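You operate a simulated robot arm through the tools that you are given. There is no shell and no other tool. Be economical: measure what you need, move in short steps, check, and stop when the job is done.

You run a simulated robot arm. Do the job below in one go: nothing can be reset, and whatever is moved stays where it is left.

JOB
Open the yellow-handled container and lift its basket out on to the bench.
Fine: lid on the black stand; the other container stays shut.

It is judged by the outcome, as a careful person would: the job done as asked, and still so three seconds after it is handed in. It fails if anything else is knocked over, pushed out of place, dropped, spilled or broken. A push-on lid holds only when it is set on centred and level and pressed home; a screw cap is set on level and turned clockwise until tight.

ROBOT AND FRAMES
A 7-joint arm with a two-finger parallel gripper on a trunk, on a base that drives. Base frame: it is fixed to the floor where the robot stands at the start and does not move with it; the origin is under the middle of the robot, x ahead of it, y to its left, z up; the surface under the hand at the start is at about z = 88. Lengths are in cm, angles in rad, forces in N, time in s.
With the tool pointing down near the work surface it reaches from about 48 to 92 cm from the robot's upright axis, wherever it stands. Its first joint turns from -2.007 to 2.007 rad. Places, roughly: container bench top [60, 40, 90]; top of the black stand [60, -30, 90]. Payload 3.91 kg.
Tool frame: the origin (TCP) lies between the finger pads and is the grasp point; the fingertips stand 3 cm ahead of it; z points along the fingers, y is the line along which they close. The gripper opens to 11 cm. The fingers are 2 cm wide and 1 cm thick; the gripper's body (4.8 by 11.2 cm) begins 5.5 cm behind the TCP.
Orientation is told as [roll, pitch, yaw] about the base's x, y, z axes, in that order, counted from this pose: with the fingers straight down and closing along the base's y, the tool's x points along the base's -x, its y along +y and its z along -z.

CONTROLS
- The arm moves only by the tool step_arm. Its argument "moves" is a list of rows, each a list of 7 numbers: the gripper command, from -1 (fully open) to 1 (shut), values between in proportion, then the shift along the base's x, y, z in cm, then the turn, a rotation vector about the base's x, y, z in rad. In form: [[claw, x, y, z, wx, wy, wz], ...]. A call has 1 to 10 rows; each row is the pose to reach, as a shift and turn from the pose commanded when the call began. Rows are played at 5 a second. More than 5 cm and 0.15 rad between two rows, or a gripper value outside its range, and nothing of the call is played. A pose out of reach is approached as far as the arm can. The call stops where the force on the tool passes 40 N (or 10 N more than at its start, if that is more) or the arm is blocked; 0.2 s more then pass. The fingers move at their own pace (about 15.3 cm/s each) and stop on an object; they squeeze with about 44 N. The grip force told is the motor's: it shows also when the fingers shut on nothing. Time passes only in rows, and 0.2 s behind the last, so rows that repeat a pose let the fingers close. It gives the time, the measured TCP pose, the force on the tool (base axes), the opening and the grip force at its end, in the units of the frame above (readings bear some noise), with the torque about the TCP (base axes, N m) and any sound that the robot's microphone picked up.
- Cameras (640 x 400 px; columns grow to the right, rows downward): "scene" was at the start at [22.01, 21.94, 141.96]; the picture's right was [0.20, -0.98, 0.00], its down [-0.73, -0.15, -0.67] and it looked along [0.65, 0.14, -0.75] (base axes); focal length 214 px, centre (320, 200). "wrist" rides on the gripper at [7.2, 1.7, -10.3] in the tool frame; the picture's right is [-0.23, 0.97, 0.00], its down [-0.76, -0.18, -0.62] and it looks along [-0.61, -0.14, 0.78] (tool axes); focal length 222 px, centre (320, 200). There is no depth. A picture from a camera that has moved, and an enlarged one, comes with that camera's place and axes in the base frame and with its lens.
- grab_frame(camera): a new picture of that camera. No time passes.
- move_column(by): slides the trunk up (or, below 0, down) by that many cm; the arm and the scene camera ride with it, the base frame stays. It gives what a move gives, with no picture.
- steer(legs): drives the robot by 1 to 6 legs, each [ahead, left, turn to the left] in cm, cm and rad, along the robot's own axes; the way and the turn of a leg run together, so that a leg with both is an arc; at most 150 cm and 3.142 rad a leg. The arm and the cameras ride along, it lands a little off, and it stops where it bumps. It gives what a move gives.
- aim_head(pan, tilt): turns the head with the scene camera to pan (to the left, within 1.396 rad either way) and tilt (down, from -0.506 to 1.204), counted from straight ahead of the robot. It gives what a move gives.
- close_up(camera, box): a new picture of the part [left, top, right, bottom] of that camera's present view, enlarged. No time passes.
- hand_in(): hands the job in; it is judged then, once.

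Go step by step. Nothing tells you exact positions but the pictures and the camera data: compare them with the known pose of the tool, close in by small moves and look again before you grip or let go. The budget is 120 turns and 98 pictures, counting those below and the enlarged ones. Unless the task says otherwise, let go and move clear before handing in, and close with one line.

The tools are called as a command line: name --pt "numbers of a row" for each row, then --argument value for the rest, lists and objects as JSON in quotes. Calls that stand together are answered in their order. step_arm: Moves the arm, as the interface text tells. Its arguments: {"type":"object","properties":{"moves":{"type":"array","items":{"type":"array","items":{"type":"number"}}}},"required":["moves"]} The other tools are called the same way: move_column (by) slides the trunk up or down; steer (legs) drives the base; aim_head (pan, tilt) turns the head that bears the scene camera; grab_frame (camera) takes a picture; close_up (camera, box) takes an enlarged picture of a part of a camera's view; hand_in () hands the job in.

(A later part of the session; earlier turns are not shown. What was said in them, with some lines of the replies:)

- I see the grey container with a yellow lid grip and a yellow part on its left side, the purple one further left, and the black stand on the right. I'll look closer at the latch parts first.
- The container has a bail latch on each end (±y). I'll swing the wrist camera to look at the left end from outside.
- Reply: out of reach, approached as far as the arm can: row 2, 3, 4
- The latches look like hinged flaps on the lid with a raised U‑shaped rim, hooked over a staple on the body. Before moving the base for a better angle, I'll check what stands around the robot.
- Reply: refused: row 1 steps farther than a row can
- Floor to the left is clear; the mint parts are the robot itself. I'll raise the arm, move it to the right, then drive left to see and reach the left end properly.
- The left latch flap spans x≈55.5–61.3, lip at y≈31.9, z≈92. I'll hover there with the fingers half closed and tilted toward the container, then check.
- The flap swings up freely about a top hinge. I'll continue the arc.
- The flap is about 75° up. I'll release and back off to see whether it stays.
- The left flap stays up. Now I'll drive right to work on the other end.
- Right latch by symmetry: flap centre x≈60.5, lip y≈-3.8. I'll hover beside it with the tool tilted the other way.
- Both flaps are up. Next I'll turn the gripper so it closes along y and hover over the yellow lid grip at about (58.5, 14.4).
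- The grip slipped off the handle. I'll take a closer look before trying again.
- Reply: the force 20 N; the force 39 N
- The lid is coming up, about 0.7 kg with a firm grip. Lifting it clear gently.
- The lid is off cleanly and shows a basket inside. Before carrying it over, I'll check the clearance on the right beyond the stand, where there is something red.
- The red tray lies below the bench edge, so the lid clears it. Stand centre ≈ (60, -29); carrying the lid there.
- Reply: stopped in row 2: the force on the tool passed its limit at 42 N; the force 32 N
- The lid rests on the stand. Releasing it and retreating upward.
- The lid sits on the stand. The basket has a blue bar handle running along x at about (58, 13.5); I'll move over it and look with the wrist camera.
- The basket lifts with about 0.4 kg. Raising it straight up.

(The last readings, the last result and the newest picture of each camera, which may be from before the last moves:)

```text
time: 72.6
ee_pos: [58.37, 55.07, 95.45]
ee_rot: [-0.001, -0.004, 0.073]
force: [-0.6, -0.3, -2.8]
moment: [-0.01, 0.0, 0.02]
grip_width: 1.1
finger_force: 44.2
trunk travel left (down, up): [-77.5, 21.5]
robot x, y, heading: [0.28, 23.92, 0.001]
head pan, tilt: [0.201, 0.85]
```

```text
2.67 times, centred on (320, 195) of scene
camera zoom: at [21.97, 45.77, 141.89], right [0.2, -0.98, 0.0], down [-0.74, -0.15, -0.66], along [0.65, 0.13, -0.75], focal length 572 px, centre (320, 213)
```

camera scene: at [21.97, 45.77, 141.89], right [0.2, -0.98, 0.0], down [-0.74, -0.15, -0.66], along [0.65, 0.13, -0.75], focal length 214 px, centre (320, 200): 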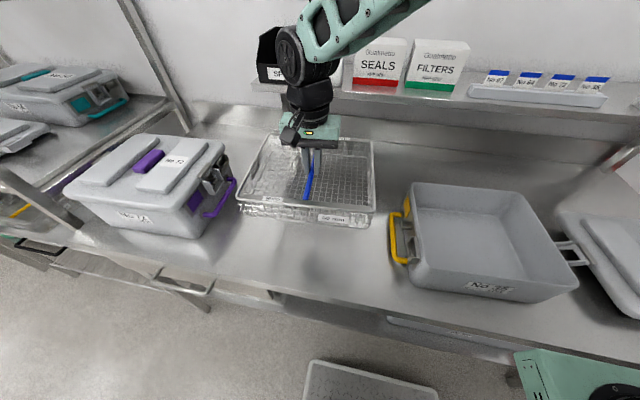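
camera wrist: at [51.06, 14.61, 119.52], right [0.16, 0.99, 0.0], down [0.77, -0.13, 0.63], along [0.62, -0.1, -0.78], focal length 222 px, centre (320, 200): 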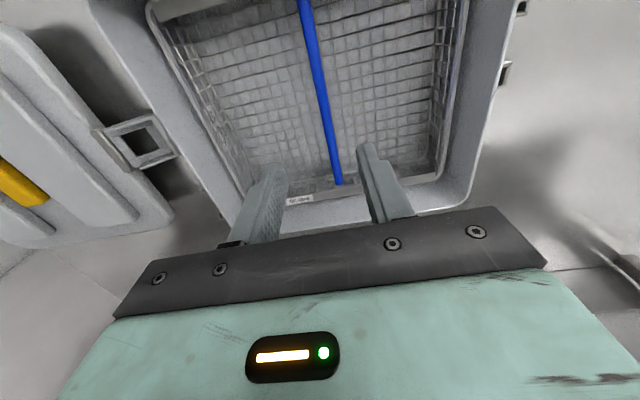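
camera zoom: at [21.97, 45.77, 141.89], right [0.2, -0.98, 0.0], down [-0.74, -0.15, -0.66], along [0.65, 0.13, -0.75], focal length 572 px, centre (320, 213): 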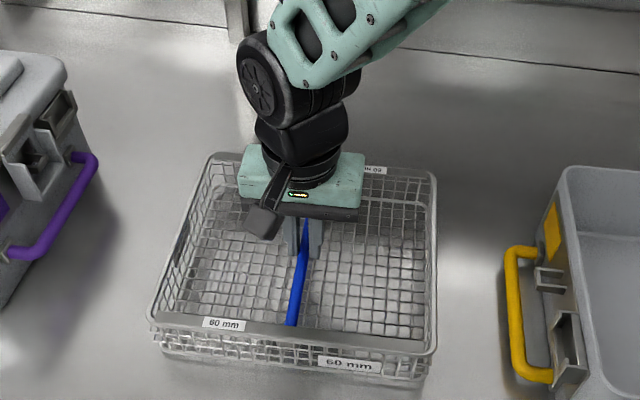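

step_arm --pt "1 0 0 -0.3 0 0 0" --pt "1 0 0 -0.6 0 0 0"

step_arm --pt "1 0 0 -0.2 0 0 0" --pt "1 0 0 -0.4 0 0 0"

```text
time: 73.2
ee_pos: [58.31, 55.19, 95.0]
ee_rot: [0.001, -0.003, 0.071]
force: [0.2, -0.3, -3.5]
moment: [-0.03, -0.02, 0.01]
grip_width: 1.12
finger_force: 43.8
trunk travel left (down, up): [-77.5, 21.5]
robot x, y, heading: [0.03, 24.06, 0.002]
head pan, tilt: [0.201, 0.85]
```

```text
time: 73.8
ee_pos: [58.25, 55.09, 94.92]
ee_rot: [0.002, -0.006, 0.072]
force: [-4.2, -10.3, 35.2]
moment: [-0.34, 0.93, 0.01]
grip_width: 1.12
finger_force: 44.0
trunk travel left (down, up): [-77.5, 21.5]
robot x, y, heading: [0.29, 23.48, 0.006]
head pan, tilt: [0.201, 0.85]
```

The basket is on the bench. Easing off, releasing and rising clear.

step_arm --pt "1 0 0 0.35 0 0 0" --pt "0.6 0 0 0.35 0 0 0" --pt "0.12 0 0 0.35 0 0 0" --pt "0.12 0 0 0.35 0 0 0" --pt "0.12 0 0 2 0 0 0" --pt "0.12 0 0 5 0 0 0" --pt "0.12 0 0 9 0 0 0" --pt "0.12 0 0 14 0 0 0" --pt "0.12 0 0 19 0 0 0" --pt "0.12 0 0 24 0 0 0"

grab_frame --camera "scene"

aim_head --pan -0.5 --tilt 0.75

grab_frame --camera "scene"

```text
time: 76.0
ee_pos: [58.24, 54.99, 118.56]
ee_rot: [0.0, -0.003, 0.072]
force: [-0.4, -0.4, -1.3]
moment: [-0.02, 0.0, -0.02]
grip_width: 4.83
finger_force: 0.1
trunk travel left (down, up): [-77.5, 21.5]
robot x, y, heading: [-0.31, 24.01, 0.006]
head pan, tilt: [0.201, 0.85]
```

```text
22 pictures are left
camera scene: at [21.98, 45.79, 141.88], right [0.2, -0.98, 0.0], down [-0.74, -0.15, -0.66], along [0.65, 0.13, -0.75], focal length 214 px, centre (320, 200)
```

scene: 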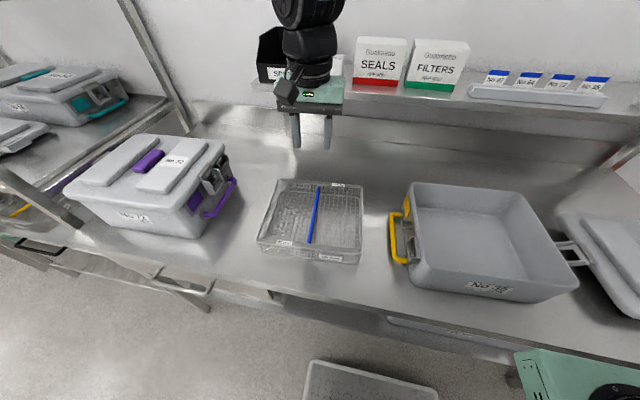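

```text
time: 77.1
ee_pos: [58.24, 55.04, 118.51]
ee_rot: [0.001, -0.004, 0.072]
force: [-0.4, 0.4, 0.2]
moment: [0.0, 0.0, 0.01]
grip_width: 4.81
finger_force: 0.0
trunk travel left (down, up): [-77.5, 21.5]
robot x, y, heading: [0.09, 23.87, 0.003]
head pan, tilt: [-0.499, 0.75]
```

```text
21 pictures are left
camera scene: at [21.58, 40.24, 142.69], right [-0.48, -0.88, 0.0], down [-0.6, 0.33, -0.73], along [0.64, -0.35, -0.68], focal length 214 px, centre (320, 200)
```

scene: 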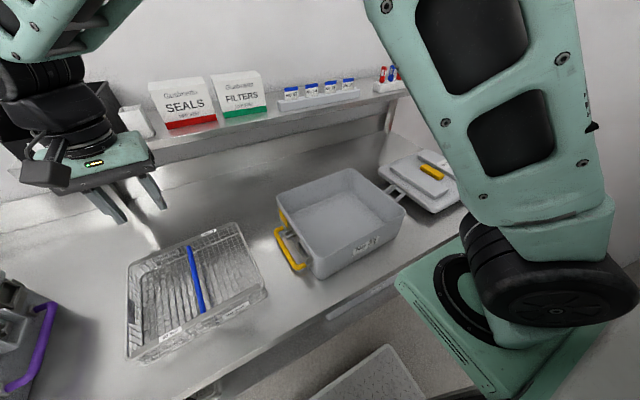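

The basket stands on the bench, the lid is on the black stand, the other container is still shut and the arm is clear, so I'm handing it in.

hand_in

```text
The job is handed in.
```

I opened the yellow-handled container, put its lid on the black stand and set its basket on the bench. The other container stayed shut. On the first try my grip slipped off the lid handle, which may have shifted the container by about half a centimetre; nothing was knocked over.
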